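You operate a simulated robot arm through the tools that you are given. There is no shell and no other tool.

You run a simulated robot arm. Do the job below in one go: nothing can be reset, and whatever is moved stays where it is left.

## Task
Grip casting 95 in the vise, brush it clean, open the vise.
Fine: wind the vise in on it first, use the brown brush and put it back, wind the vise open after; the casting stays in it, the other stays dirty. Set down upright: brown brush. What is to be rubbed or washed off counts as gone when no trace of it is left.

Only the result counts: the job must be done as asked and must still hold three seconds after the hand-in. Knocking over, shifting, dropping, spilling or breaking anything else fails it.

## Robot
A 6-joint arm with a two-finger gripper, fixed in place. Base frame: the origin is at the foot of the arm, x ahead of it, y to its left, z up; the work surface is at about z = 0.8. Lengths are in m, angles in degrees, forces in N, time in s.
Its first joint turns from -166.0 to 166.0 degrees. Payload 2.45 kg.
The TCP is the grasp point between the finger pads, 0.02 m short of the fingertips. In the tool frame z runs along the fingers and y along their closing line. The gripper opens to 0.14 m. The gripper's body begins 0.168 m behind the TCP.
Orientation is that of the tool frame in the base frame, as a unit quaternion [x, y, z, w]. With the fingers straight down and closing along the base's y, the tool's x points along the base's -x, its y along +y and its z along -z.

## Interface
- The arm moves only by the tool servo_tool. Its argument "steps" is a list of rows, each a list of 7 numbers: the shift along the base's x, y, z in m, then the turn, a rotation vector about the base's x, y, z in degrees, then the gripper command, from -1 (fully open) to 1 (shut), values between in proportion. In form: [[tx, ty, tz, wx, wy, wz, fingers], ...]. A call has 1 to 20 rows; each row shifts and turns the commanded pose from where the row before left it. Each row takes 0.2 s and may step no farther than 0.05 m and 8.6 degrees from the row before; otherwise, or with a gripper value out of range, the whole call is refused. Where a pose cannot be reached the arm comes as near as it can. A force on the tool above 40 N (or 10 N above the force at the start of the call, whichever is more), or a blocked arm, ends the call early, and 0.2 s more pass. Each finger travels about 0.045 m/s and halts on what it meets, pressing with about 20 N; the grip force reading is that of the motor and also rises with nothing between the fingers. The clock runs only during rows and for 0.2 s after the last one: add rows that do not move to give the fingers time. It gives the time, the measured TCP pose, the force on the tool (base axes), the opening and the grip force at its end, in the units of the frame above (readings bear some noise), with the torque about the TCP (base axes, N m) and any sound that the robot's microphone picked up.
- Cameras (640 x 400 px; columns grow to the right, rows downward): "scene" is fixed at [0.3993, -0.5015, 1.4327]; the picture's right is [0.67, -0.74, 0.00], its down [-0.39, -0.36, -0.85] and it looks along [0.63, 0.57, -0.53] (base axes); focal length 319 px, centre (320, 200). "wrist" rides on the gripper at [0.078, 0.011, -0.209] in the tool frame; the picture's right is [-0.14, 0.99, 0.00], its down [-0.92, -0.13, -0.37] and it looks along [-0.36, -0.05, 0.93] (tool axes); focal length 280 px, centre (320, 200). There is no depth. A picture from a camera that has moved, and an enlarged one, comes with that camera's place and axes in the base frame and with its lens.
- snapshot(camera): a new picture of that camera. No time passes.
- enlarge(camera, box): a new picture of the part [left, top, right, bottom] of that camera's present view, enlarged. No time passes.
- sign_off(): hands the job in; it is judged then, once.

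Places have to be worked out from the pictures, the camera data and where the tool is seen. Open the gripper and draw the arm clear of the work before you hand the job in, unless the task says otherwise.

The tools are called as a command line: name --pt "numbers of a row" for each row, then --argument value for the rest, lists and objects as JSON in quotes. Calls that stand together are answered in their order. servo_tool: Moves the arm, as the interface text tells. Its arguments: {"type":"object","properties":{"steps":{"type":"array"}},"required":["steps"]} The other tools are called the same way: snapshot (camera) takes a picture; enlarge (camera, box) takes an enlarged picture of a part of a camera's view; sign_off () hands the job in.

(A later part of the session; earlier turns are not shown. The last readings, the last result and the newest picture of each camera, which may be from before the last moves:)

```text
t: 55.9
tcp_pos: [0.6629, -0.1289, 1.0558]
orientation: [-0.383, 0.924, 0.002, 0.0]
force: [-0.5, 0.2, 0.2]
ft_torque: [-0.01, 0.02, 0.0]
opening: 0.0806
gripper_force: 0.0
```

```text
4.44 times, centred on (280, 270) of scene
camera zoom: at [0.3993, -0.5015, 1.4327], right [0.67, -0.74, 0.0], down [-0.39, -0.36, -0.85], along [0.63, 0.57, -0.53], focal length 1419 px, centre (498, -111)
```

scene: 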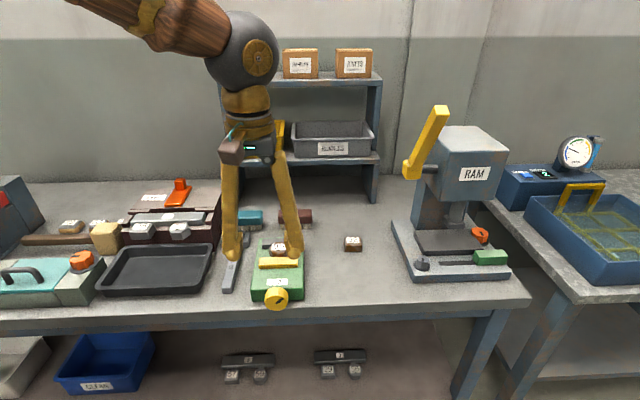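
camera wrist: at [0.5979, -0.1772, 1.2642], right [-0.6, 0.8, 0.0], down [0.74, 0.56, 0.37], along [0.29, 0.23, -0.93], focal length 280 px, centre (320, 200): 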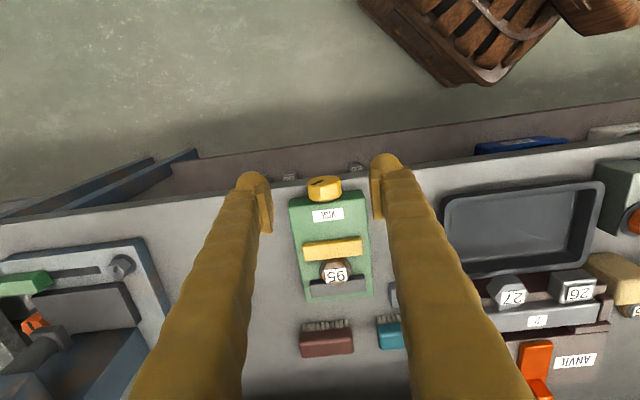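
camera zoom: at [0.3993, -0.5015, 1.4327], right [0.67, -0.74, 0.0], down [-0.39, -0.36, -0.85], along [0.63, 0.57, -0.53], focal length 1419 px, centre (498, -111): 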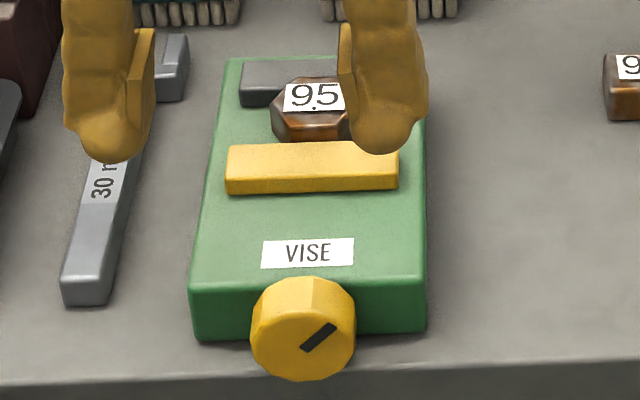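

Casting 95 is clamped between the jaws and the knob stays put. Next I move toward the brown brush for a close look.

servo_tool --pt "0.0354 0.0277 -0.004 0 0 0 -0.15" --pt "0.0354 0.0277 -0.008 0 0 0 -0.15" --pt "0.0354 0.0277 -0.008 0 0 0 -0.15" --pt "0.0354 0.0277 -0.008 0 0 0 -0.15" --pt "0.0354 0.0277 -0.008 0 0 0 -0.15" --pt "0.0354 0.0277 -0.008 0 0 0 -0.15" --pt "0.0354 0.0277 -0.008 0 0 0 -0.15" --pt "0 0 0 0 0 0 -0.15"

snapshot --camera "wrist"

enlarge --camera "wrist" --box '[260, 160, 400, 270]'

enlarge --camera "scene" --box '[265, 195, 325, 240]'

```text
t: 57.6
tcp_pos: [0.9095, 0.0668, 1.0049]
orientation: [-0.383, 0.924, 0.002, -0.001]
force: [0.3, 0.8, 0.1]
ft_torque: [-0.03, 0.05, -0.01]
opening: 0.0805
gripper_force: 0.0
```

```text
taken
camera wrist: at [0.8461, 0.0165, 1.214], right [-0.6, 0.8, 0.0], down [0.74, 0.56, 0.37], along [0.29, 0.23, -0.93], focal length 280 px, centre (320, 200)
```

wrist: 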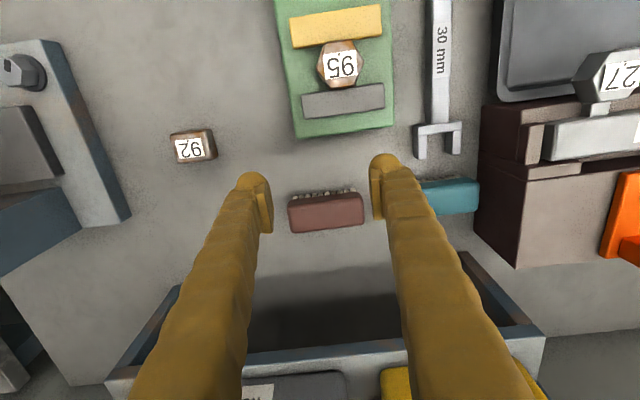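

```text
3.64 times, centred on (330, 215) of wrist
camera zoom: at [0.8461, 0.0165, 1.214], right [-0.6, 0.8, 0.0], down [0.74, 0.56, 0.37], along [0.29, 0.23, -0.93], focal length 1020 px, centre (284, 146)
```

zoom: 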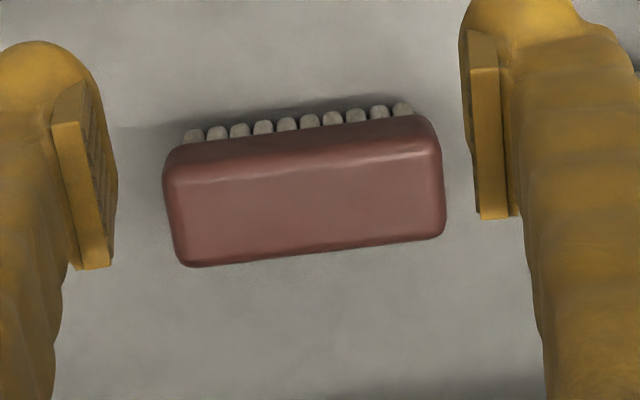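

```text
8.89 times, centred on (295, 218) of scene
camera zoom: at [0.3993, -0.5015, 1.4327], right [0.67, -0.74, 0.0], down [-0.39, -0.36, -0.85], along [0.63, 0.57, -0.53], focal length 2839 px, centre (542, 44)
```

zoom: 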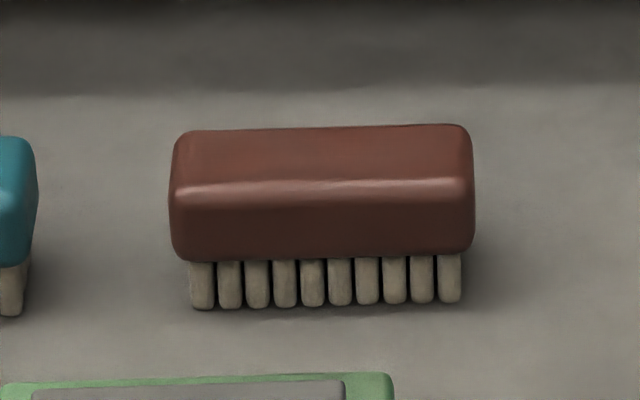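

The brown brush is aligned with the table: centre near u 0.779, v 0.601, block z≈0.822–0.852, bristles below. Its centre is right at the reach limit (0.984 m), so I will grip it slightly off-centre at v≈0.585. I turn the tool -90° here first.

servo_tool --pt "0 0 0 0 0 -8.2 -0.15" --pt "0 0 0 0 0 -8.2 -0.15" --pt "0 0 0 0 0 -8.2 -0.15" --pt "0 0 0 0 0 -8.2 -0.15" --pt "0 0 0 0 0 -8.2 -0.15" --pt "0 0 0 0 0 -8.2 -0.15" --pt "0 0 0 0 0 -8.2 -0.15" --pt "0 0 0 0 0 -8.2 -0.15" --pt "0 0 0 0 0 -8.2 -0.15" --pt "0 0 0 0 0 -8.2 -0.15" --pt "0 0 0 0 0 -8.0 -0.15" --pt "0 0 0 0 0 0 -0.15"

servo_tool --pt "0.0183 0.0235 -0.02 0 0 0 -0.15" --pt "0.0183 0.0235 -0.02 0 0 0 -0.15" --pt "0.0184 0.0234 -0.015 0 0 0 -0.15" --pt "0 0 0 0 0 0 -0.15"

snapshot --camera "wrist"

snapshot --camera "scene"

```text
t: 60.2
tcp_pos: [0.9113, 0.064, 1.0017]
orientation: [0.383, 0.924, 0.002, 0.001]
force: [1.2, -0.3, -0.3]
ft_torque: [-0.02, 0.0, -0.02]
opening: 0.0805
gripper_force: 0.0
```

```text
t: 61.2
tcp_pos: [0.9672, 0.1368, 0.9455]
orientation: [0.383, 0.924, 0.002, 0.002]
force: [0.4, 0.3, 0.1]
ft_torque: [0.02, -0.03, 0.02]
opening: 0.0806
gripper_force: 0.1
```

```text
taken
camera wrist: at [0.9172, 0.1978, 1.1544], right [0.8, 0.6, 0.0], down [0.56, -0.74, 0.37], along [0.23, -0.29, -0.93], focal length 280 px, centre (320, 200)
```

wrist: 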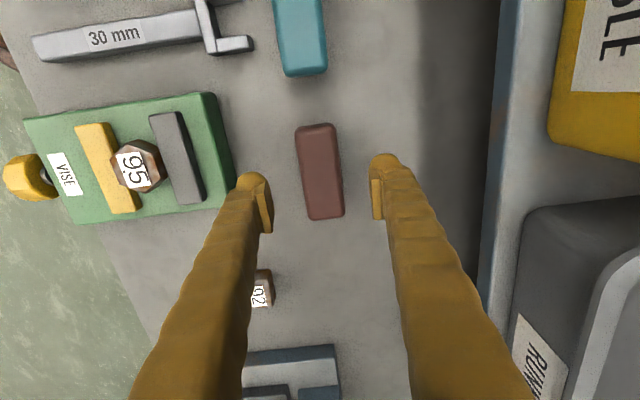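

```text
taken
```

scene: 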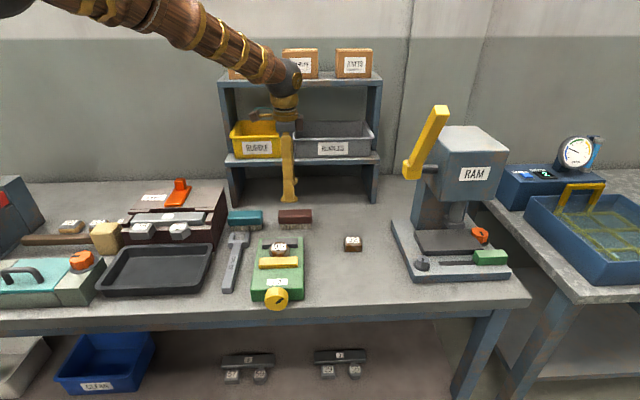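

Reached above the brush with clear space to the rack. I zoom in to align on it.

enlarge --camera "wrist" --box '[250, 100, 390, 240]'

```text
2.86 times, centred on (320, 170) of wrist
camera zoom: at [0.9172, 0.1978, 1.1544], right [0.8, 0.6, 0.0], down [0.56, -0.74, 0.37], along [0.23, -0.29, -0.93], focal length 801 px, centre (320, 286)
```

zoom: 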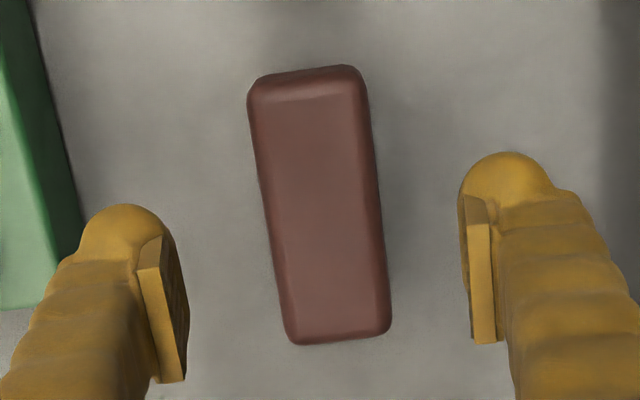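

The brush is centred between the fingers (u 0.777). I lower to z 0.838 so the pads meet the block and not the bristles.

servo_tool --pt "0 0 -0.04 0 0 0 -0.15" --pt "0 0 -0.035 0 0 0 -0.15" --pt "0 0 -0.02 0 0 0 -0.15" --pt "0 0 -0.012 0 0 0 -0.15" --pt "0 0 0 0 0 0 -0.15"

enlarge --camera "wrist" --box '[250, 100, 390, 240]'

enlarge --camera "scene" --box '[255, 185, 335, 245]'

```text
t: 62.5
tcp_pos: [0.9668, 0.1342, 0.8392]
orientation: [0.383, 0.924, 0.001, 0.001]
force: [0.4, -0.2, 0.7]
ft_torque: [0.01, -0.01, 0.02]
opening: 0.0804
gripper_force: 0.1
```

```text
2.86 times, centred on (320, 170) of wrist
camera zoom: at [0.9171, 0.1958, 1.0485], right [0.8, 0.6, 0.0], down [0.56, -0.74, 0.37], along [0.23, -0.29, -0.93], focal length 801 px, centre (320, 286)
```

zoom: 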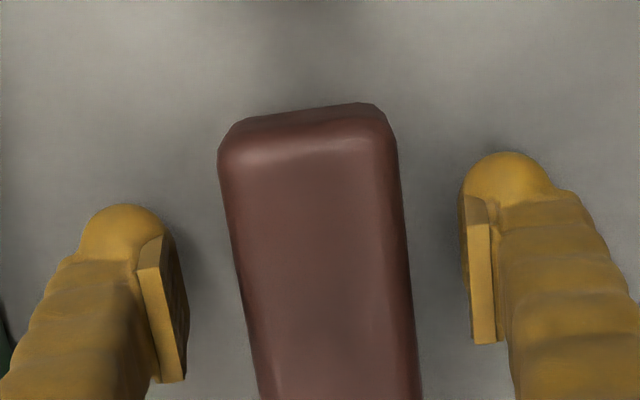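

```text
6.67 times, centred on (295, 215) of scene
camera zoom: at [0.3993, -0.5015, 1.4327], right [0.67, -0.74, 0.0], down [-0.39, -0.36, -0.85], along [0.63, 0.57, -0.53], focal length 2129 px, centre (487, 100)
```

zoom: 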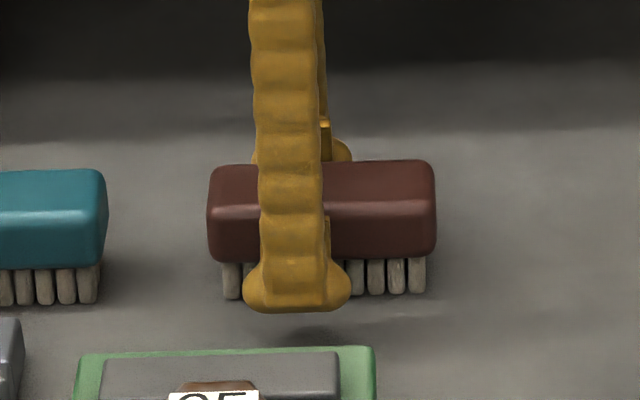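

Aligned to about 2 mm. I nudge +u by 1.5 mm and close on the brush block.

servo_tool --pt "0.001 0.001 -0.001 0 0 0 -0.15" --pt "0 0 0 0 0 0 0.2" --pt "0 0 0 0 0 0 0.4" --pt "0 0 0 0 0 0 0.6" --pt "0 0 0 0 0 0 0.6"

enlarge --camera "scene" --box '[255, 185, 335, 245]'

enlarge --camera "wrist" --box '[250, 100, 390, 240]'

```text
t: 63.6
tcp_pos: [0.9664, 0.1366, 0.8386]
orientation: [0.382, 0.924, 0.002, 0.002]
force: [-0.3, -0.7, -0.2]
ft_torque: [-0.01, 0.02, 0.01]
opening: 0.0453
gripper_force: 20.1
```

```text
6.67 times, centred on (295, 215) of scene
camera zoom: at [0.3993, -0.5015, 1.4327], right [0.67, -0.74, 0.0], down [-0.39, -0.36, -0.85], along [0.63, 0.57, -0.53], focal length 2129 px, centre (487, 100)
```

zoom: 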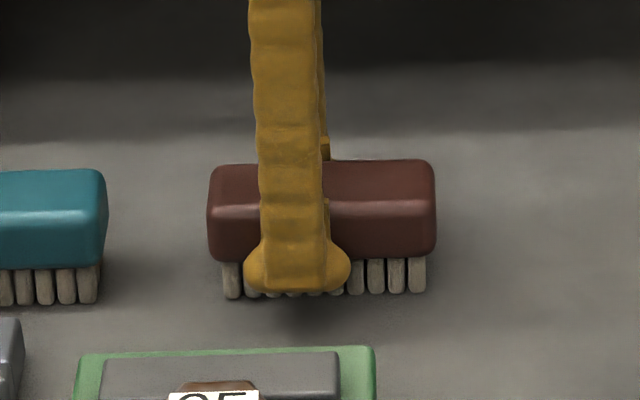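

```text
2.86 times, centred on (320, 170) of wrist
camera zoom: at [0.9179, 0.1973, 1.0481], right [0.8, 0.6, 0.0], down [0.56, -0.74, 0.37], along [0.23, -0.29, -0.93], focal length 801 px, centre (320, 286)
```

zoom: 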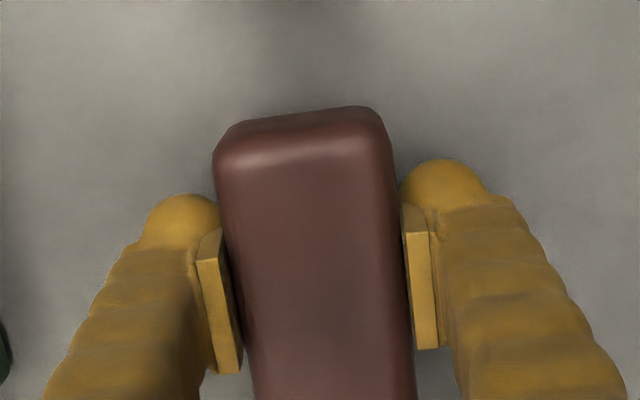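

The brush is held (45.3 mm, 20 N). I lift it and carry it over casting 95, about 40 mm above it.

servo_tool --pt "0 0 0.004 0 0 0 0.6" --pt "0 0 0.03 0 0 0 0.6" --pt "0 0 0.04 0 0 0 0.6" --pt "0 0 0.038 0 0 0 0.6" --pt "-0.0165 -0.0105 0 0 0 0 0.6" --pt "-0.033 -0.021 0 0 0 0 0.6" --pt "-0.033 -0.021 0 0 0 0 0.6" --pt "-0.033 -0.021 0 0 0 0 0.6" --pt "-0.033 -0.021 0 0 0 0 0.6" --pt "-0.017 -0.0107 0 0 0 0 0.6" --pt "0 0 0 0 0 0 0.6"

snapshot --camera "wrist"

enlarge --camera "scene" --box '[230, 190, 340, 300]'

```text
t: 66.0
tcp_pos: [0.8005, 0.0296, 0.9516]
orientation: [0.382, 0.924, 0.001, 0.0]
force: [-0.3, 0.0, -1.6]
ft_torque: [0.03, 0.0, -0.02]
opening: 0.0451
gripper_force: 19.9
```

```text
taken
camera wrist: at [0.7508, 0.0918, 1.1606], right [0.8, 0.6, 0.0], down [0.56, -0.74, 0.37], along [0.23, -0.29, -0.93], focal length 280 px, centre (320, 200)
```

wrist: 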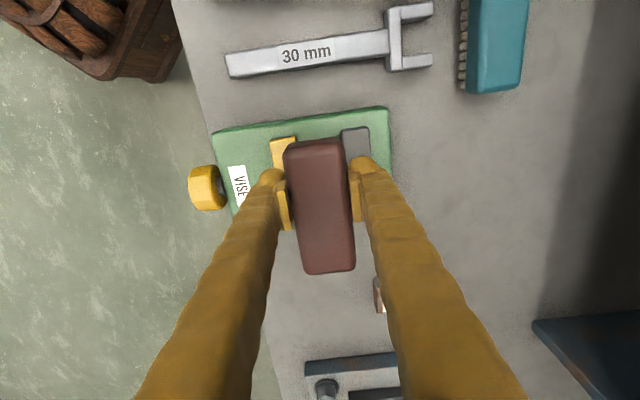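

```text
3.64 times, centred on (285, 245) of scene
camera zoom: at [0.3993, -0.5015, 1.4327], right [0.67, -0.74, 0.0], down [-0.39, -0.36, -0.85], along [0.63, 0.57, -0.53], focal length 1161 px, centre (447, 36)
```

zoom: 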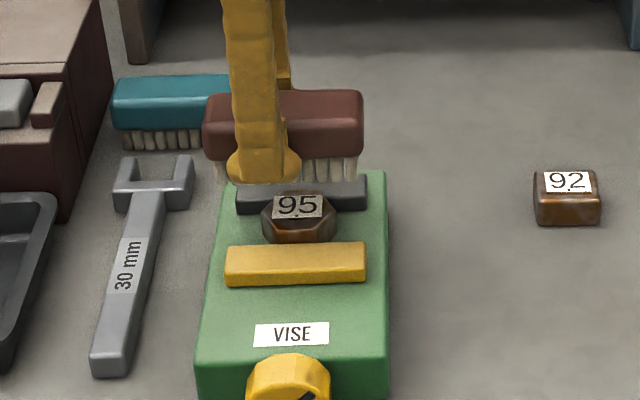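

The brush hangs level over the casting. I lower it gently until the bristles touch.

servo_tool --pt "0 0 -0.02 0 0 0 0.6" --pt "0 0 -0.012 0 0 0 0.6" --pt "0 0 -0.002 0 0 0 0.6" --pt "0 0 0 0 0 0 0.6"

servo_tool --pt "0 0 -0.001 0 0 0 0.6" --pt "0 0 -0.001 0 0 0 0.6" --pt "0 0 0 0 0 0 0.6"

```text
t: 67.0
tcp_pos: [0.8004, 0.0316, 0.9175]
orientation: [0.382, 0.924, 0.001, 0.002]
force: [0.7, 0.5, -1.2]
ft_torque: [-0.05, 0.04, 0.02]
opening: 0.045
gripper_force: 19.9
```

```text
t: 67.8
tcp_pos: [0.802, 0.0309, 0.9147]
orientation: [0.383, 0.924, 0.002, 0.002]
force: [0.7, 0.2, -1.6]
ft_torque: [0.01, -0.03, 0.01]
opening: 0.0451
gripper_force: 20.2
```

No contact yet at 0.915. I continue down by millimetres.

servo_tool --pt "0 0 -0.001 0 0 0 0.6" --pt "0 0 -0.001 0 0 0 0.6" --pt "0 0 0 0 0 0 0.6"

servo_tool --pt "0 0 -0.001 0 0 0 0.6" --pt "0 0 -0.001 0 0 0 0.6" --pt "0 0 0 0 0 0 0.6"

```text
t: 68.7
tcp_pos: [0.8006, 0.031, 0.9149]
orientation: [0.383, 0.924, 0.001, 0.001]
force: [0.2, 0.2, -1.3]
ft_torque: [0.0, 0.01, -0.01]
opening: 0.0452
gripper_force: 19.4
```

```text
t: 69.5
tcp_pos: [0.8019, 0.0322, 0.91]
orientation: [0.383, 0.924, 0.001, 0.002]
force: [0.2, -0.2, -1.3]
ft_torque: [0.0, -0.02, 0.01]
opening: 0.0451
gripper_force: 20.2
```

Still no contact at TCP 0.911. I check the picture.

enlarge --camera "scene" --box '[240, 200, 320, 270]'

servo_tool --pt "0 0 -0.001 0 0 0 0.6" --pt "0 0 -0.001 0 0 0 0.6" --pt "0 0 0 0 0 0 0.6"

```text
5.71 times, centred on (280, 235) of scene
camera zoom: at [0.3993, -0.5015, 1.4327], right [0.67, -0.74, 0.0], down [-0.39, -0.36, -0.85], along [0.63, 0.57, -0.53], focal length 1825 px, centre (549, 0)
```

zoom: 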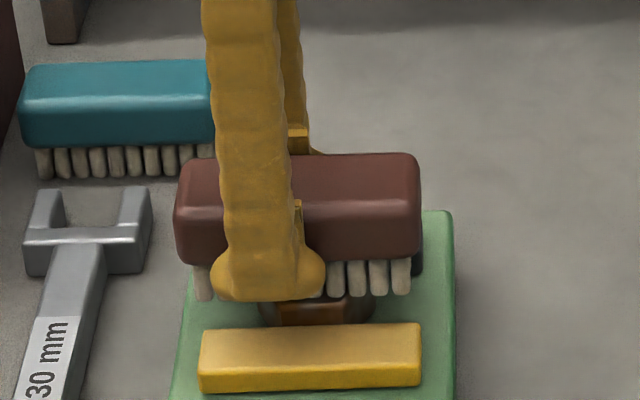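

```text
t: 70.2
tcp_pos: [0.8018, 0.0313, 0.9111]
orientation: [0.383, 0.924, 0.002, 0.001]
force: [-0.4, -1.3, 20.0]
ft_torque: [-0.33, -0.14, -0.02]
opening: 0.0453
gripper_force: 19.9
```

Contact: 20 N at TCP 0.911, so the casting top is at about 0.871. I ease off slightly and start rubbing along the brush length with small side shifts.

servo_tool --pt "0 0 0.0006 0 0 0 0.6" --pt "0.0106 -0.0106 0 0 0 0 0.6" --pt "-0.0106 0.0106 0 0 0 0 0.6" --pt "-0.0106 0.0106 0 0 0 0 0.6" --pt "0.0106 -0.0106 0 0 0 0 0.6"

```text
t: 71.5
tcp_pos: [0.8015, 0.0314, 0.911]
orientation: [0.383, 0.924, 0.002, 0.001]
force: [-0.3, 0.0, -1.1]
ft_torque: [0.01, 0.03, -0.01]
opening: 0.0452
gripper_force: 20.0
```

Contact has gone at this height. I check how the brush sits in the grip and lower by half a millimetre.

servo_tool --pt "0 0 -0.0006 0 0 0 0.6" --pt "0 0 0 0 0 0 0.6"

enlarge --camera "scene" --box '[240, 200, 320, 270]'

snapshot --camera "wrist"

```text
t: 72.0
tcp_pos: [0.8019, 0.0318, 0.9096]
orientation: [0.383, 0.924, 0.002, 0.002]
force: [-0.1, -0.6, -1.8]
ft_torque: [0.0, 0.05, -0.02]
opening: 0.0453
gripper_force: 20.1
```

```text
5.71 times, centred on (280, 235) of scene
camera zoom: at [0.3993, -0.5015, 1.4327], right [0.67, -0.74, 0.0], down [-0.39, -0.36, -0.85], along [0.63, 0.57, -0.53], focal length 1825 px, centre (549, 0)
```

zoom: 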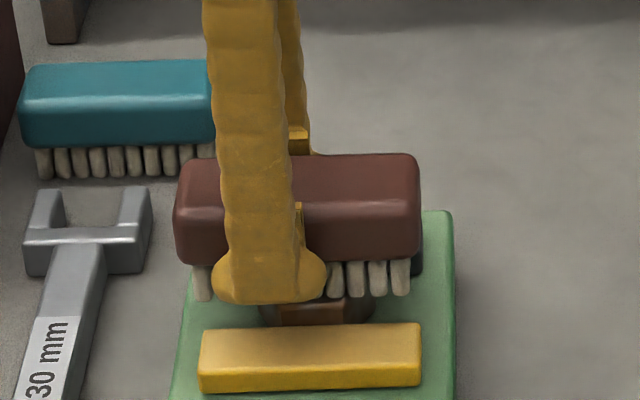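

```text
taken
camera wrist: at [0.7517, 0.0925, 1.1191], right [0.8, 0.6, 0.0], down [0.56, -0.74, 0.37], along [0.23, -0.29, -0.93], focal length 280 px, centre (320, 200)
```

wrist: 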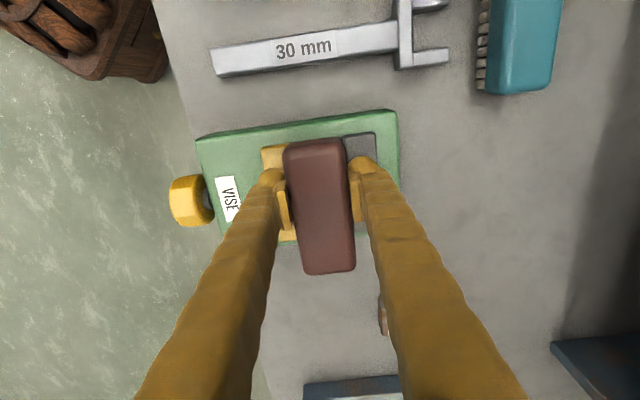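

The brush still sits level. I lower in half-millimetre steps to get a light contact.

servo_tool --pt "0 0 -0.0005 0 0 0 0.6" --pt "0 0 0 0 0 0 0.6"

servo_tool --pt "0 0 -0.0005 0 0 0 0.6" --pt "0 0 0 0 0 0 0.6"

```text
t: 72.7
tcp_pos: [0.802, 0.0309, 0.9094]
orientation: [0.383, 0.924, 0.001, 0.003]
force: [-0.9, -0.4, 2.4]
ft_torque: [-0.07, 0.03, -0.05]
opening: 0.0456
gripper_force: 19.4
```

```text
t: 73.2
tcp_pos: [0.8024, 0.0322, 0.9095]
orientation: [0.383, 0.924, 0.003, 0.002]
force: [-0.6, -1.4, 15.0]
ft_torque: [-0.33, -0.06, -0.02]
opening: 0.0454
gripper_force: 20.5
```

Now about 15 N of contact. I rub back and forth along the brush length.

servo_tool --pt "0.0106 -0.0106 0 0 0 0 0.6" --pt "-0.0106 0.0106 0 0 0 0 0.6" --pt "-0.0106 0.0106 0 0 0 0 0.6" --pt "0.0106 -0.0106 0 0 0 0 0.6" --pt "0.0106 -0.0106 0 0 0 0 0.6" --pt "-0.0106 0.0106 0 0 0 0 0.6" --pt "-0.0106 0.0106 0 0 0 0 0.6" --pt "0.0106 -0.0106 0 0 0 0 0.6"

```text
t: 75.0
tcp_pos: [0.8015, 0.0306, 0.9089]
orientation: [0.383, 0.924, 0.002, 0.001]
force: [-0.8, 1.0, 1.4]
ft_torque: [-0.03, 0.0, 0.0]
opening: 0.0454
gripper_force: 20.2
```

A light 3 N contact remains. I add cross strokes along the vise axis and then lift to see the effect.

servo_tool --pt "0 0 -0.0004 0 0 0 0.6" --pt "0.007 0.007 0 0 0 0 0.6" --pt "-0.007 -0.007 0 0 0 0 0.6" --pt "-0.007 -0.007 0 0 0 0 0.6" --pt "0.007 0.007 0 0 0 0 0.6" --pt "0.007 0.007 0 0 0 0 0.6" --pt "-0.007 -0.007 0 0 0 0 0.6" --pt "-0.007 -0.007 0 0 0 0 0.6" --pt "0.007 0.007 0 0 0 0 0.6" --pt "0.0106 -0.0106 0 0 0 0 0.6" --pt "-0.0106 0.0106 0 0 0 0 0.6" --pt "-0.0106 0.0106 0 0 0 0 0.6" --pt "0.0106 -0.0106 0 0 0 0 0.6"

```text
t: 77.8
tcp_pos: [0.8022, 0.0303, 0.9087]
orientation: [0.383, 0.924, 0.001, 0.001]
force: [-0.1, 0.2, 1.0]
ft_torque: [-0.04, 0.02, -0.03]
opening: 0.0454
gripper_force: 19.9
```

I lift the brush and move it back a little to inspect the casting's surface.

servo_tool --pt "0 0 0.03 0 0 0 0.6" --pt "0.0283 0.0283 0.02 0 0 0 0.6" --pt "0.0142 0.0142 0 0 0 0 0.6" --pt "0 0 0 0 0 0 0.6"

enlarge --camera "scene" --box '[260, 235, 300, 270]'

enlarge --camera "scene" --box '[240, 195, 320, 275]'

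snapshot --camera "wrist"

```text
t: 78.8
tcp_pos: [0.8443, 0.0743, 0.9596]
orientation: [0.382, 0.924, 0.001, 0.001]
force: [0.9, -0.2, -1.0]
ft_torque: [0.01, -0.01, -0.01]
opening: 0.0454
gripper_force: 19.6
```

```text
11.43 times, centred on (280, 252) of scene
camera zoom: at [0.3993, -0.5015, 1.4327], right [0.67, -0.74, 0.0], down [-0.39, -0.36, -0.85], along [0.63, 0.57, -0.53], focal length 3650 px, centre (777, -400)
```

zoom: 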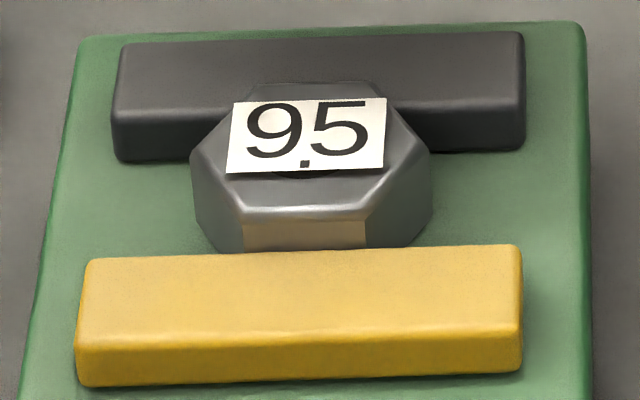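

```text
5.00 times, centred on (280, 235) of scene
camera zoom: at [0.3993, -0.5015, 1.4327], right [0.67, -0.74, 0.0], down [-0.39, -0.36, -0.85], along [0.63, 0.57, -0.53], focal length 1597 px, centre (520, 25)
```

zoom: 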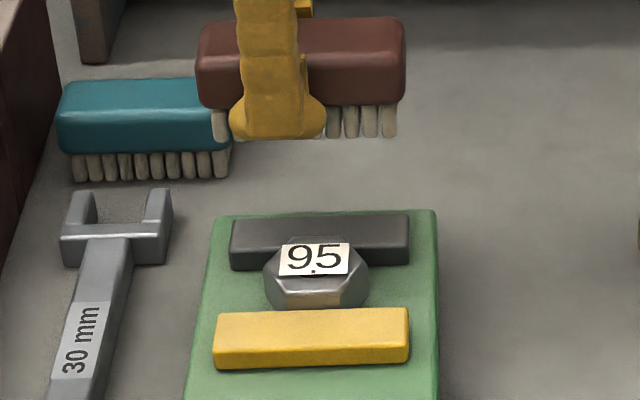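

```text
taken
camera wrist: at [0.7951, 0.1354, 1.1678], right [0.8, 0.6, 0.0], down [0.56, -0.74, 0.37], along [0.23, -0.29, -0.93], focal length 280 px, centre (320, 200)
```

wrist: 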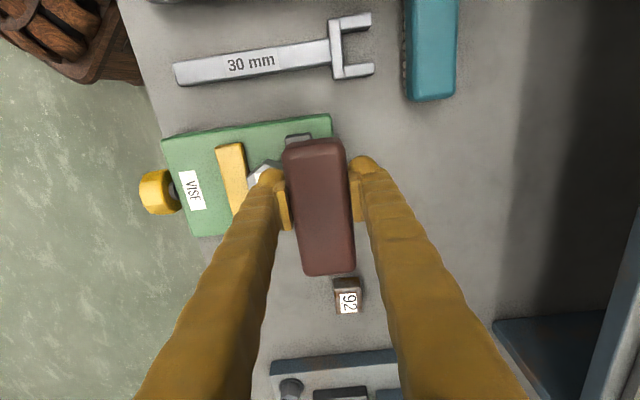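

The casting has turned clean grey all over; only a yellowish tint remains on the face toward the yellow jaw, likely a reflection. To be sure no trace is left I give it another round of rubbing.

servo_tool --pt "-0.0142 -0.0142 0 0 0 0 0.6" --pt "-0.0283 -0.0283 -0.02 0 0 0 0.6" --pt "0 0 -0.025 0 0 0 0.6" --pt "0 0 -0.0045 0 0 0 0.6" --pt "0 0 -0.0005 0 0 0 0.6" --pt "0 0 0 0 0 0 0.6"

```text
t: 80.2
tcp_pos: [0.8006, 0.0329, 0.9082]
orientation: [0.383, 0.924, 0.001, 0.001]
force: [0.0, -0.6, -1.6]
ft_torque: [0.02, -0.02, 0.01]
opening: 0.0455
gripper_force: 20.2
```

No contact yet; I lower slightly until it presses, then rub with wider strokes.

servo_tool --pt "0 0 -0.0006 0 0 0 0.6" --pt "0 0 0 0 0 0 0.6"

servo_tool --pt "0 0 -0.0005 0 0 0 0.6" --pt "0 0 0 0 0 0 0.6"

```text
t: 80.8
tcp_pos: [0.8031, 0.0311, 0.9079]
orientation: [0.383, 0.924, 0.002, 0.002]
force: [-0.7, 0.9, 1.2]
ft_torque: [-0.06, 0.01, -0.01]
opening: 0.0452
gripper_force: 20.4
```

```text
t: 81.5
tcp_pos: [0.8021, 0.0319, 0.9087]
orientation: [0.383, 0.924, 0.002, 0.002]
force: [-3.5, -0.3, 13.2]
ft_torque: [-0.26, 0.06, -0.05]
opening: 0.0451
gripper_force: 20.4
```

Contact of about 14 N. I rub along both directions again.

servo_tool --pt "0.0106 -0.0106 0 0 0 0 0.6" --pt "-0.0106 0.0106 0 0 0 0 0.6" --pt "-0.0106 0.0106 0 0 0 0 0.6" --pt "0.0106 -0.0106 0 0 0 0 0.6" --pt "0.007 0.007 0 0 0 0 0.6" --pt "-0.007 -0.007 0 0 0 0 0.6" --pt "-0.007 -0.007 0 0 0 0 0.6" --pt "0.007 0.007 0 0 0 0 0.6" --pt "0.0106 -0.0106 -0.0003 0 0 0 0.6" --pt "-0.0106 0.0106 0 0 0 0 0.6" --pt "-0.0106 0.0106 0 0 0 0 0.6" --pt "0.0106 -0.0106 0 0 0 0 0.6" --pt "0.007 0.007 0 0 0 0 0.6" --pt "-0.007 -0.007 0 0 0 0 0.6" --pt "-0.007 -0.007 0 0 0 0 0.6" --pt "0.007 0.007 0 0 0 0 0.6"

servo_tool --pt "0 0 -0.0004 0 0 0 0.6" --pt "0.0106 -0.0106 0 0 0 0 0.6" --pt "-0.0106 0.0106 0 0 0 0 0.6" --pt "-0.0106 0.0106 0 0 0 0 0.6" --pt "0.0106 -0.0106 0 0 0 0 0.6" --pt "0.007 0.007 0 0 0 0 0.6" --pt "-0.007 -0.007 0 0 0 0 0.6" --pt "-0.007 -0.007 0 0 0 0 0.6" --pt "0.007 0.007 0 0 0 0 0.6" --pt "0.0106 -0.0106 0 0 0 0 0.6" --pt "-0.0106 0.0106 0 0 0 0 0.6" --pt "-0.0106 0.0106 0 0 0 0 0.6" --pt "0.0106 -0.0106 0 0 0 0 0.6"

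```text
t: 84.8
tcp_pos: [0.7995, 0.0312, 0.9068]
orientation: [0.383, 0.924, 0.001, 0.001]
force: [-1.5, -1.4, 3.9]
ft_torque: [-0.21, -0.04, -0.03]
opening: 0.0454
gripper_force: 20.2
```

```text
t: 87.7
tcp_pos: [0.8011, 0.0291, 0.9067]
orientation: [0.383, 0.924, 0.002, 0.001]
force: [0.6, -0.4, -1.6]
ft_torque: [0.01, 0.02, -0.03]
opening: 0.0455
gripper_force: 20.2
```

I lift the brush again and inspect.

servo_tool --pt "0 0 0.03 0 0 0 0.6" --pt "0.0283 0.0283 0.02 0 0 0 0.6" --pt "0.0283 0.0283 0 0 0 0 0.6" --pt "0 0 0 0 0 0 0.6"

enlarge --camera "scene" --box '[260, 235, 300, 270]'

enlarge --camera "wrist" --box '[180, 120, 320, 240]'

enlarge --camera "scene" --box '[240, 180, 320, 240]'

```text
t: 88.7
tcp_pos: [0.859, 0.0866, 0.9569]
orientation: [0.383, 0.924, 0.002, 0.001]
force: [-0.1, -0.1, -1.3]
ft_torque: [-0.01, 0.0, 0.0]
opening: 0.0457
gripper_force: 19.9
```

```text
11.43 times, centred on (280, 252) of scene
camera zoom: at [0.3993, -0.5015, 1.4327], right [0.67, -0.74, 0.0], down [-0.39, -0.36, -0.85], along [0.63, 0.57, -0.53], focal length 3650 px, centre (777, -400)
```

zoom: 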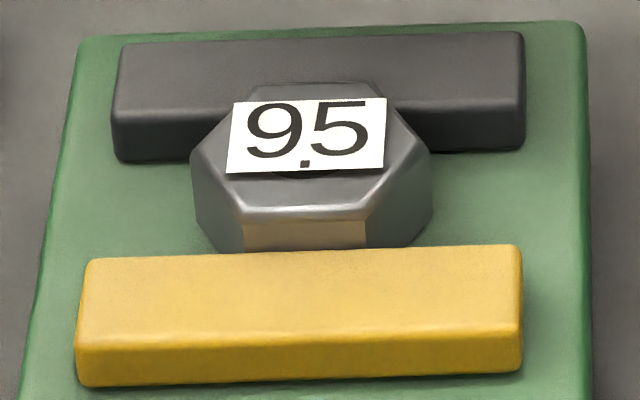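

```text
3.33 times, centred on (250, 180) of wrist
camera zoom: at [0.8091, 0.1475, 1.1655], right [0.8, 0.6, 0.0], down [0.56, -0.74, 0.37], along [0.23, -0.29, -0.93], focal length 935 px, centre (553, 267)
```

zoom: 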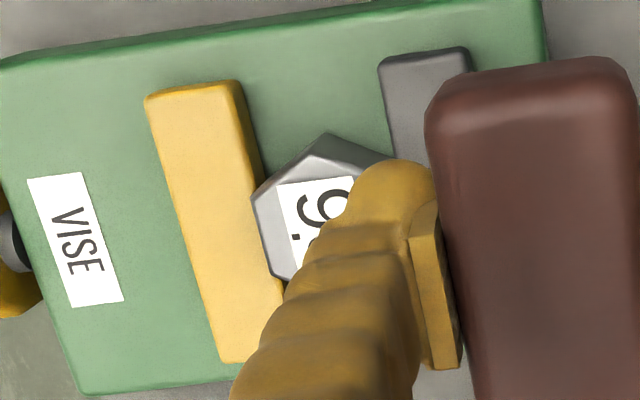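

```text
6.67 times, centred on (280, 210) of scene
camera zoom: at [0.3993, -0.5015, 1.4327], right [0.67, -0.74, 0.0], down [-0.39, -0.36, -0.85], along [0.63, 0.57, -0.53], focal length 2129 px, centre (587, 133)
```

zoom: 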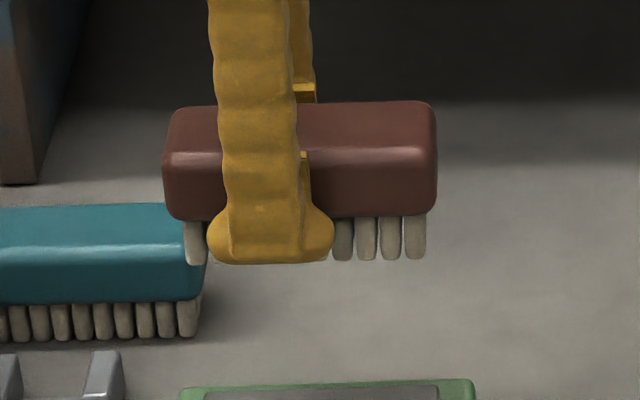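

The picture is unchanged from before, so nothing is left to remove and the tint is the jaw's reflection. I carry the brush back above its original place.

servo_tool --pt "0.0363 0.0162 0 0 0 0 0.6" --pt "0.0363 0.0162 0 0 0 0 0.6" --pt "0.0363 0.0162 0 0 0 0 0.6" --pt "0 0 0 0 0 0 0.6" --pt "0 0 -0.04 0 0 0 0.6" --pt "0 0 -0.04 0 0 0 0.6" --pt "0 0 -0.025 0 0 0 0.6" --pt "0 0 -0.008 0 0 0 0.6" --pt "0 0 0 0 0 0 0.6"

enlarge --camera "scene" --box '[255, 185, 335, 245]'

enlarge --camera "wrist" --box '[250, 100, 390, 240]'

```text
t: 90.7
tcp_pos: [0.9683, 0.1366, 0.8427]
orientation: [0.383, 0.924, 0.002, 0.001]
force: [0.7, -0.4, -0.5]
ft_torque: [0.04, 0.01, -0.01]
opening: 0.0455
gripper_force: 20.0
```

```text
6.67 times, centred on (295, 215) of scene
camera zoom: at [0.3993, -0.5015, 1.4327], right [0.67, -0.74, 0.0], down [-0.39, -0.36, -0.85], along [0.63, 0.57, -0.53], focal length 2129 px, centre (487, 100)
```

zoom: 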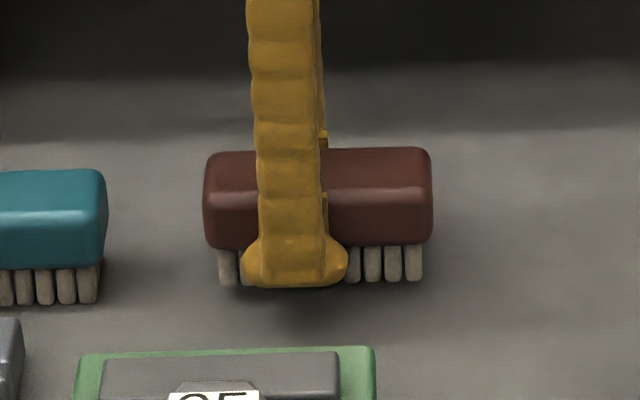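

```text
2.86 times, centred on (320, 170) of wrist
camera zoom: at [0.9171, 0.1975, 1.0516], right [0.8, 0.6, 0.0], down [0.56, -0.74, 0.37], along [0.23, -0.29, -0.93], focal length 801 px, centre (320, 286)
```

zoom: 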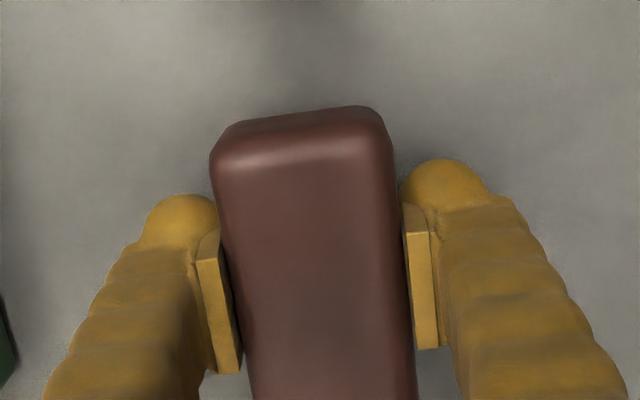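

The bristles are about 8 mm above the table because the brush slid up slightly in the grip. I lower gently until it touches.

servo_tool --pt "0.0007 -0.0007 -0.003 0 0 0 0.6" --pt "0 0 -0.002 0 0 0 0.6" --pt "0 0 0 0 0 0 0.6"

servo_tool --pt "0 0 -0.001 0 0 0 0.6" --pt "0 0 0 0 0 0 0.6"

```text
t: 91.5
tcp_pos: [0.9672, 0.1345, 0.8377]
orientation: [0.383, 0.924, 0.002, 0.001]
force: [0.5, -0.4, -1.3]
ft_torque: [-0.01, 0.01, 0.0]
opening: 0.0456
gripper_force: 20.1
```

```text
t: 92.0
tcp_pos: [0.9676, 0.1341, 0.8361]
orientation: [0.382, 0.924, 0.001, 0.001]
force: [-0.1, 0.0, -2.4]
ft_torque: [0.03, 0.03, 0.03]
opening: 0.0454
gripper_force: 19.9
```

No contact yet; I continue down a millimetre at a time.

servo_tool --pt "0 0 -0.001 0 0 0 0.6" --pt "0 0 0 0 0 0 0.6"

servo_tool --pt "0 0 -0.0007 0 0 0 0.6" --pt "0 0 0 0 0 0 0.6"

```text
t: 92.7
tcp_pos: [0.9672, 0.1343, 0.8363]
orientation: [0.383, 0.924, 0.001, 0.002]
force: [0.3, 0.4, -0.3]
ft_torque: [-0.01, 0.01, 0.01]
opening: 0.0453
gripper_force: 20.2
```

```text
t: 93.2
tcp_pos: [0.9673, 0.1354, 0.8362]
orientation: [0.383, 0.924, 0.001, 0.001]
force: [0.6, -0.2, -1.9]
ft_torque: [0.05, 0.04, -0.04]
opening: 0.0453
gripper_force: 20.1
```

Still hanging free; I go on in small steps.

servo_tool --pt "0 0 -0.0007 0 0 0 0.6" --pt "0 0 0 0 0 0 0.6"

servo_tool --pt "0 0 -0.0007 0 0 0 0.6" --pt "0 0 0 0 0 0 0.6"

enlarge --camera "scene" --box '[255, 185, 335, 245]'

```text
t: 93.8
tcp_pos: [0.9672, 0.1362, 0.8356]
orientation: [0.383, 0.924, 0.002, 0.001]
force: [-0.3, -1.1, -1.4]
ft_torque: [0.02, 0.0, 0.02]
opening: 0.0455
gripper_force: 19.7
```

```text
t: 94.5
tcp_pos: [0.9679, 0.1342, 0.8341]
orientation: [0.382, 0.924, 0.001, 0.002]
force: [-0.6, 1.3, 5.1]
ft_torque: [-0.23, -0.11, 0.02]
opening: 0.0454
gripper_force: 20.1
```

```text
6.67 times, centred on (295, 215) of scene
camera zoom: at [0.3993, -0.5015, 1.4327], right [0.67, -0.74, 0.0], down [-0.39, -0.36, -0.85], along [0.63, 0.57, -0.53], focal length 2129 px, centre (487, 100)
```

zoom: 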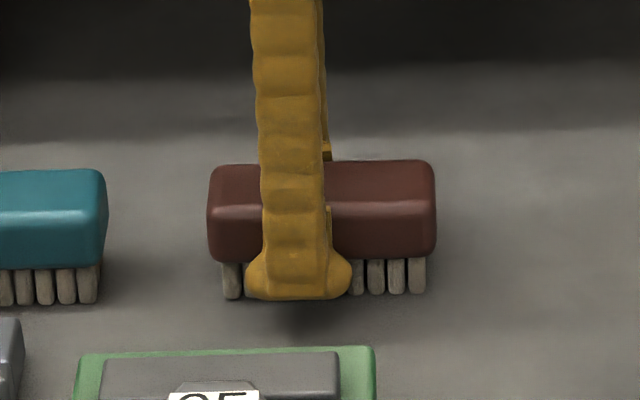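

The brush touches down (5 N) exactly where it stood. I open the fingers and lift away.

servo_tool --pt "0 0 0 0 0 0 0.3" --pt "0 0 0 0 0 0 0.15" --pt "0 0 0 0 0 0 -0.1" --pt "0 0 0 0 0 0 -0.15" --pt "0 0 0 0 0 0 -0.15" --pt "0 0 0.02 0 0 0 -0.15" --pt "0 0 0.04 0 0 0 -0.15" --pt "0 0 0.045 0 0 0 -0.15" --pt "0 0 0.045 0 0 0 -0.15" --pt "0 0 0 0 0 0 -0.15"

enlarge --camera "scene" --box '[255, 185, 335, 245]'

snapshot --camera "wrist"

```text
t: 96.7
tcp_pos: [0.9681, 0.1356, 0.9836]
orientation: [0.383, 0.924, 0.002, 0.001]
force: [0.6, -0.2, 0.0]
ft_torque: [0.01, 0.03, -0.01]
opening: 0.0806
gripper_force: 0.1
```

```text
6.67 times, centred on (295, 215) of scene
camera zoom: at [0.3993, -0.5015, 1.4327], right [0.67, -0.74, 0.0], down [-0.39, -0.36, -0.85], along [0.63, 0.57, -0.53], focal length 2129 px, centre (487, 100)
```

zoom: 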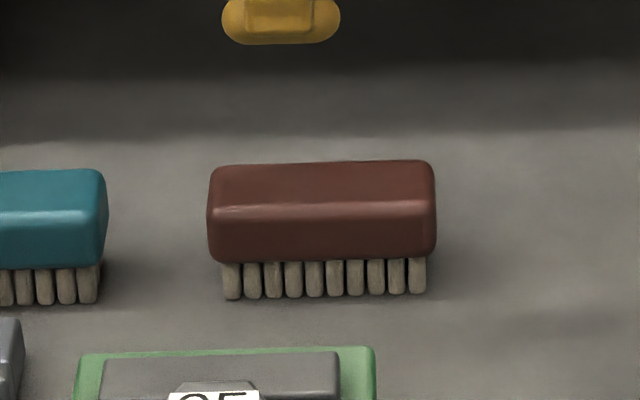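

```text
taken
camera wrist: at [0.9179, 0.1964, 1.1928], right [0.8, 0.6, 0.0], down [0.56, -0.74, 0.37], along [0.23, -0.29, -0.93], focal length 280 px, centre (320, 200)
```

wrist: 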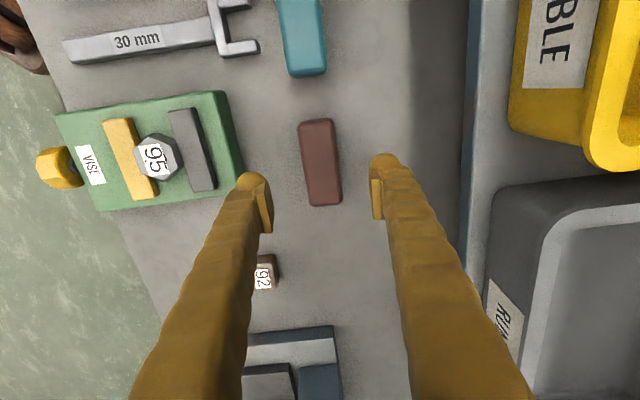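

The brush stands upright in its old place. I look at the cleaned casting from this side too.

enlarge --camera "wrist" --box '[120, 120, 200, 190]'

enlarge --camera "scene" --box '[245, 225, 315, 315]'

```text
5.71 times, centred on (160, 155) of wrist
camera zoom: at [0.9179, 0.1964, 1.1928], right [0.8, 0.6, 0.0], down [0.56, -0.74, 0.37], along [0.23, -0.29, -0.93], focal length 1602 px, centre (1234, 457)
```

zoom: 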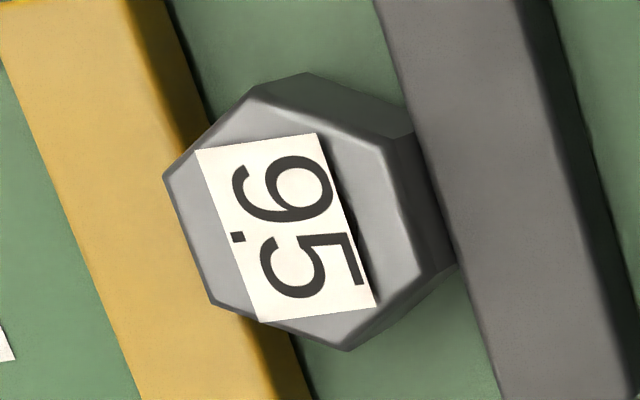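

```text
4.44 times, centred on (280, 270) of scene
camera zoom: at [0.3993, -0.5015, 1.4327], right [0.67, -0.74, 0.0], down [-0.39, -0.36, -0.85], along [0.63, 0.57, -0.53], focal length 1419 px, centre (498, -111)
```

zoom: 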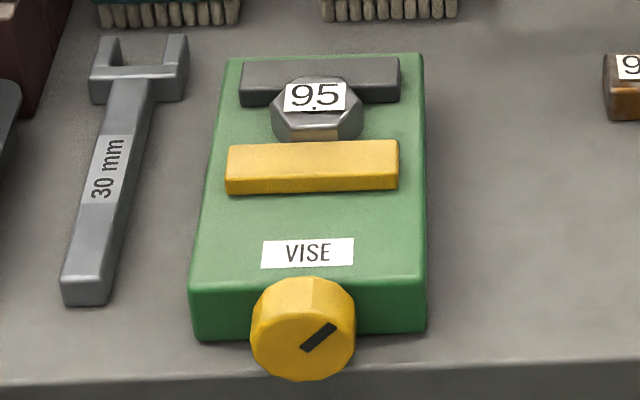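

Casting 95 is clean grey all round and the other stays rusty. Now I move back to the front of the vise, turning the tool +90°, to unwind the knob.

servo_tool --pt "0 0 0.035 0 0 0 -0.15" --pt "-0.015 -0.013 0.031 0 0 8.2 -0.15" --pt "-0.0277 -0.0241 0 0 0 8.2 -0.15" --pt "-0.0277 -0.0241 0 0 0 8.2 -0.15" --pt "-0.0277 -0.0241 0 0 0 8.2 -0.15" --pt "-0.0277 -0.0241 0 0 0 8.2 -0.15" --pt "-0.0277 -0.0241 0 0 0 8.2 -0.15" --pt "-0.0277 -0.0241 0 0 0 8.2 -0.15" --pt "-0.0277 -0.0241 0 0 0 8.2 -0.15" --pt "-0.0277 -0.0241 0 0 0 8.2 -0.15" --pt "-0.0277 -0.0241 0 0 0 8.2 -0.15" --pt "-0.0277 -0.0241 0 0 0 8.0 -0.15" --pt "0 0 0 0 0 0 -0.15"

snapshot --camera "scene"

```text
t: 99.5
tcp_pos: [0.6767, -0.1174, 1.0505]
orientation: [-0.384, 0.924, 0.002, 0.0]
force: [0.1, -0.2, 0.7]
ft_torque: [0.0, -0.04, 0.01]
opening: 0.0807
gripper_force: 0.0
```

```text
taken
```

scene: 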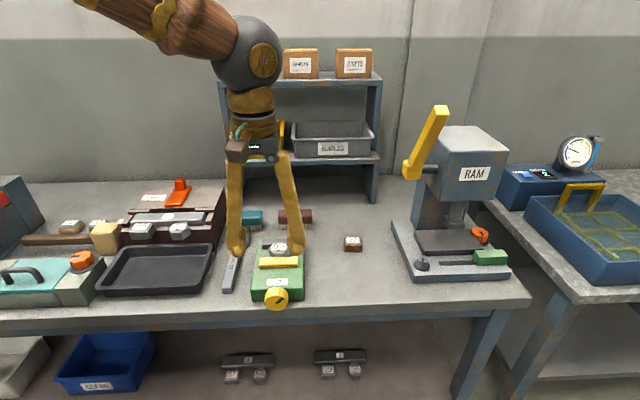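

I lower in front of the knob while tilting the tool to about +57° for the unwinding stroke.

servo_tool --pt "0 0 -0.03 5.8 5.8 0 -0.15" --pt "0 0 -0.03 5.8 5.8 0 -0.15" --pt "0 0 -0.03 5.8 5.8 0 -0.15" --pt "0 0 -0.03 5.8 5.8 0 -0.15" --pt "0 0 -0.03 5.8 5.8 0 -0.15" --pt "0 0 -0.03 5.8 5.8 0 -0.15" --pt "0 0 -0.034 5.8 5.8 0 -0.15" --pt "0 0 0 0 0 0 -0.15"

enlarge --camera "wrist" --box '[240, 130, 400, 270]'

enlarge --camera "scene" --box '[235, 225, 345, 325]'

```text
t: 101.2
tcp_pos: [0.676, -0.1195, 0.8372]
orientation: [-0.335, 0.809, 0.446, -0.183]
force: [0.0, 0.2, 0.5]
ft_torque: [-0.01, 0.02, 0.0]
opening: 0.0803
gripper_force: 0.1
```

```text
2.86 times, centred on (320, 200) of wrist
camera zoom: at [0.7406, -0.2967, 0.9581], right [-0.28, 0.47, 0.84], down [0.92, 0.38, 0.09], along [-0.28, 0.8, -0.54], focal length 801 px, centre (320, 200)
```

zoom: 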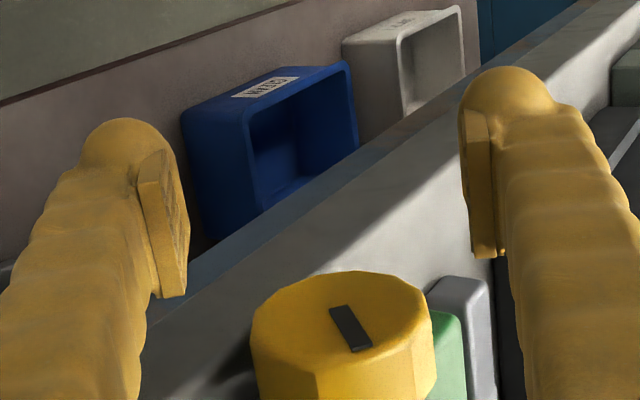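

```text
4.00 times, centred on (290, 275) of scene
camera zoom: at [0.3993, -0.5015, 1.4327], right [0.67, -0.74, 0.0], down [-0.39, -0.36, -0.85], along [0.63, 0.57, -0.53], focal length 1277 px, centre (440, -100)
```

zoom: 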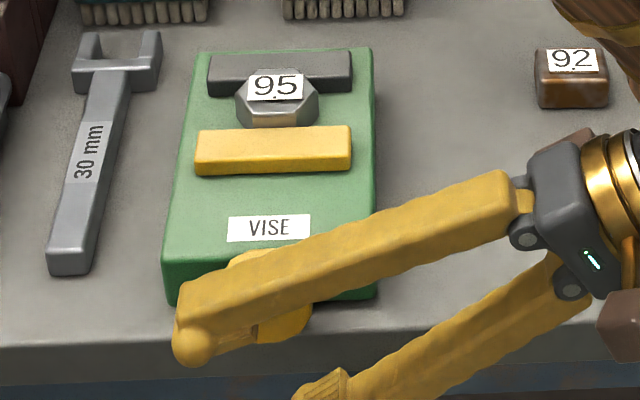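

The tool is in line with the knob at +58°. I advance to straddle the knob and check.

servo_tool --pt "0.012 0.012 0 0 0 0 -0.15" --pt "0.012 0.012 -0.001 0 0 0 -0.15" --pt "0 0 0 0 0 0 -0.15"

enlarge --camera "wrist" --box '[240, 130, 400, 270]'

```text
t: 102.0
tcp_pos: [0.6991, -0.0951, 0.8354]
orientation: [-0.335, 0.81, 0.445, -0.184]
force: [0.7, -0.2, 0.9]
ft_torque: [0.0, -0.01, 0.0]
opening: 0.0804
gripper_force: 0.1
```

```text
2.86 times, centred on (320, 200) of wrist
camera zoom: at [0.7631, -0.2725, 0.9566], right [-0.28, 0.47, 0.84], down [0.92, 0.38, 0.09], along [-0.28, 0.79, -0.54], focal length 801 px, centre (320, 200)
```

zoom: 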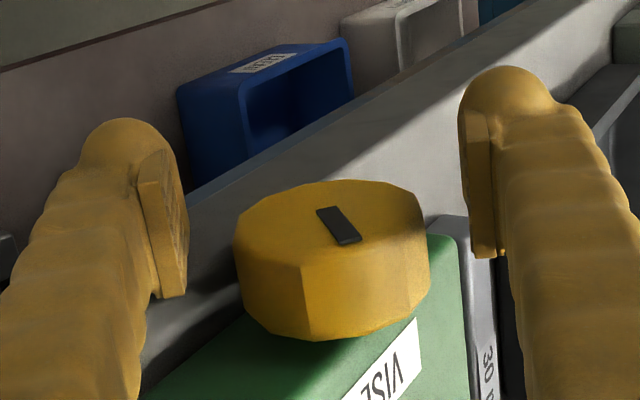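

The knob is centred between the pads. I close on it.

servo_tool --pt "0 0 0 0 0 0 0.1" --pt "0 0 0 0 0 0 0.22" --pt "0 0 0 0 0 0 0.3" --pt "0 0 0 0 0 0 0.6" --pt "0 0 0 0 0 0 0.6"

```text
t: 103.2
tcp_pos: [0.699, -0.0951, 0.8355]
orientation: [-0.335, 0.809, 0.446, -0.184]
force: [-5.1, 5.4, 6.8]
ft_torque: [0.04, -0.15, 0.1]
opening: 0.0532
gripper_force: 45.0
```

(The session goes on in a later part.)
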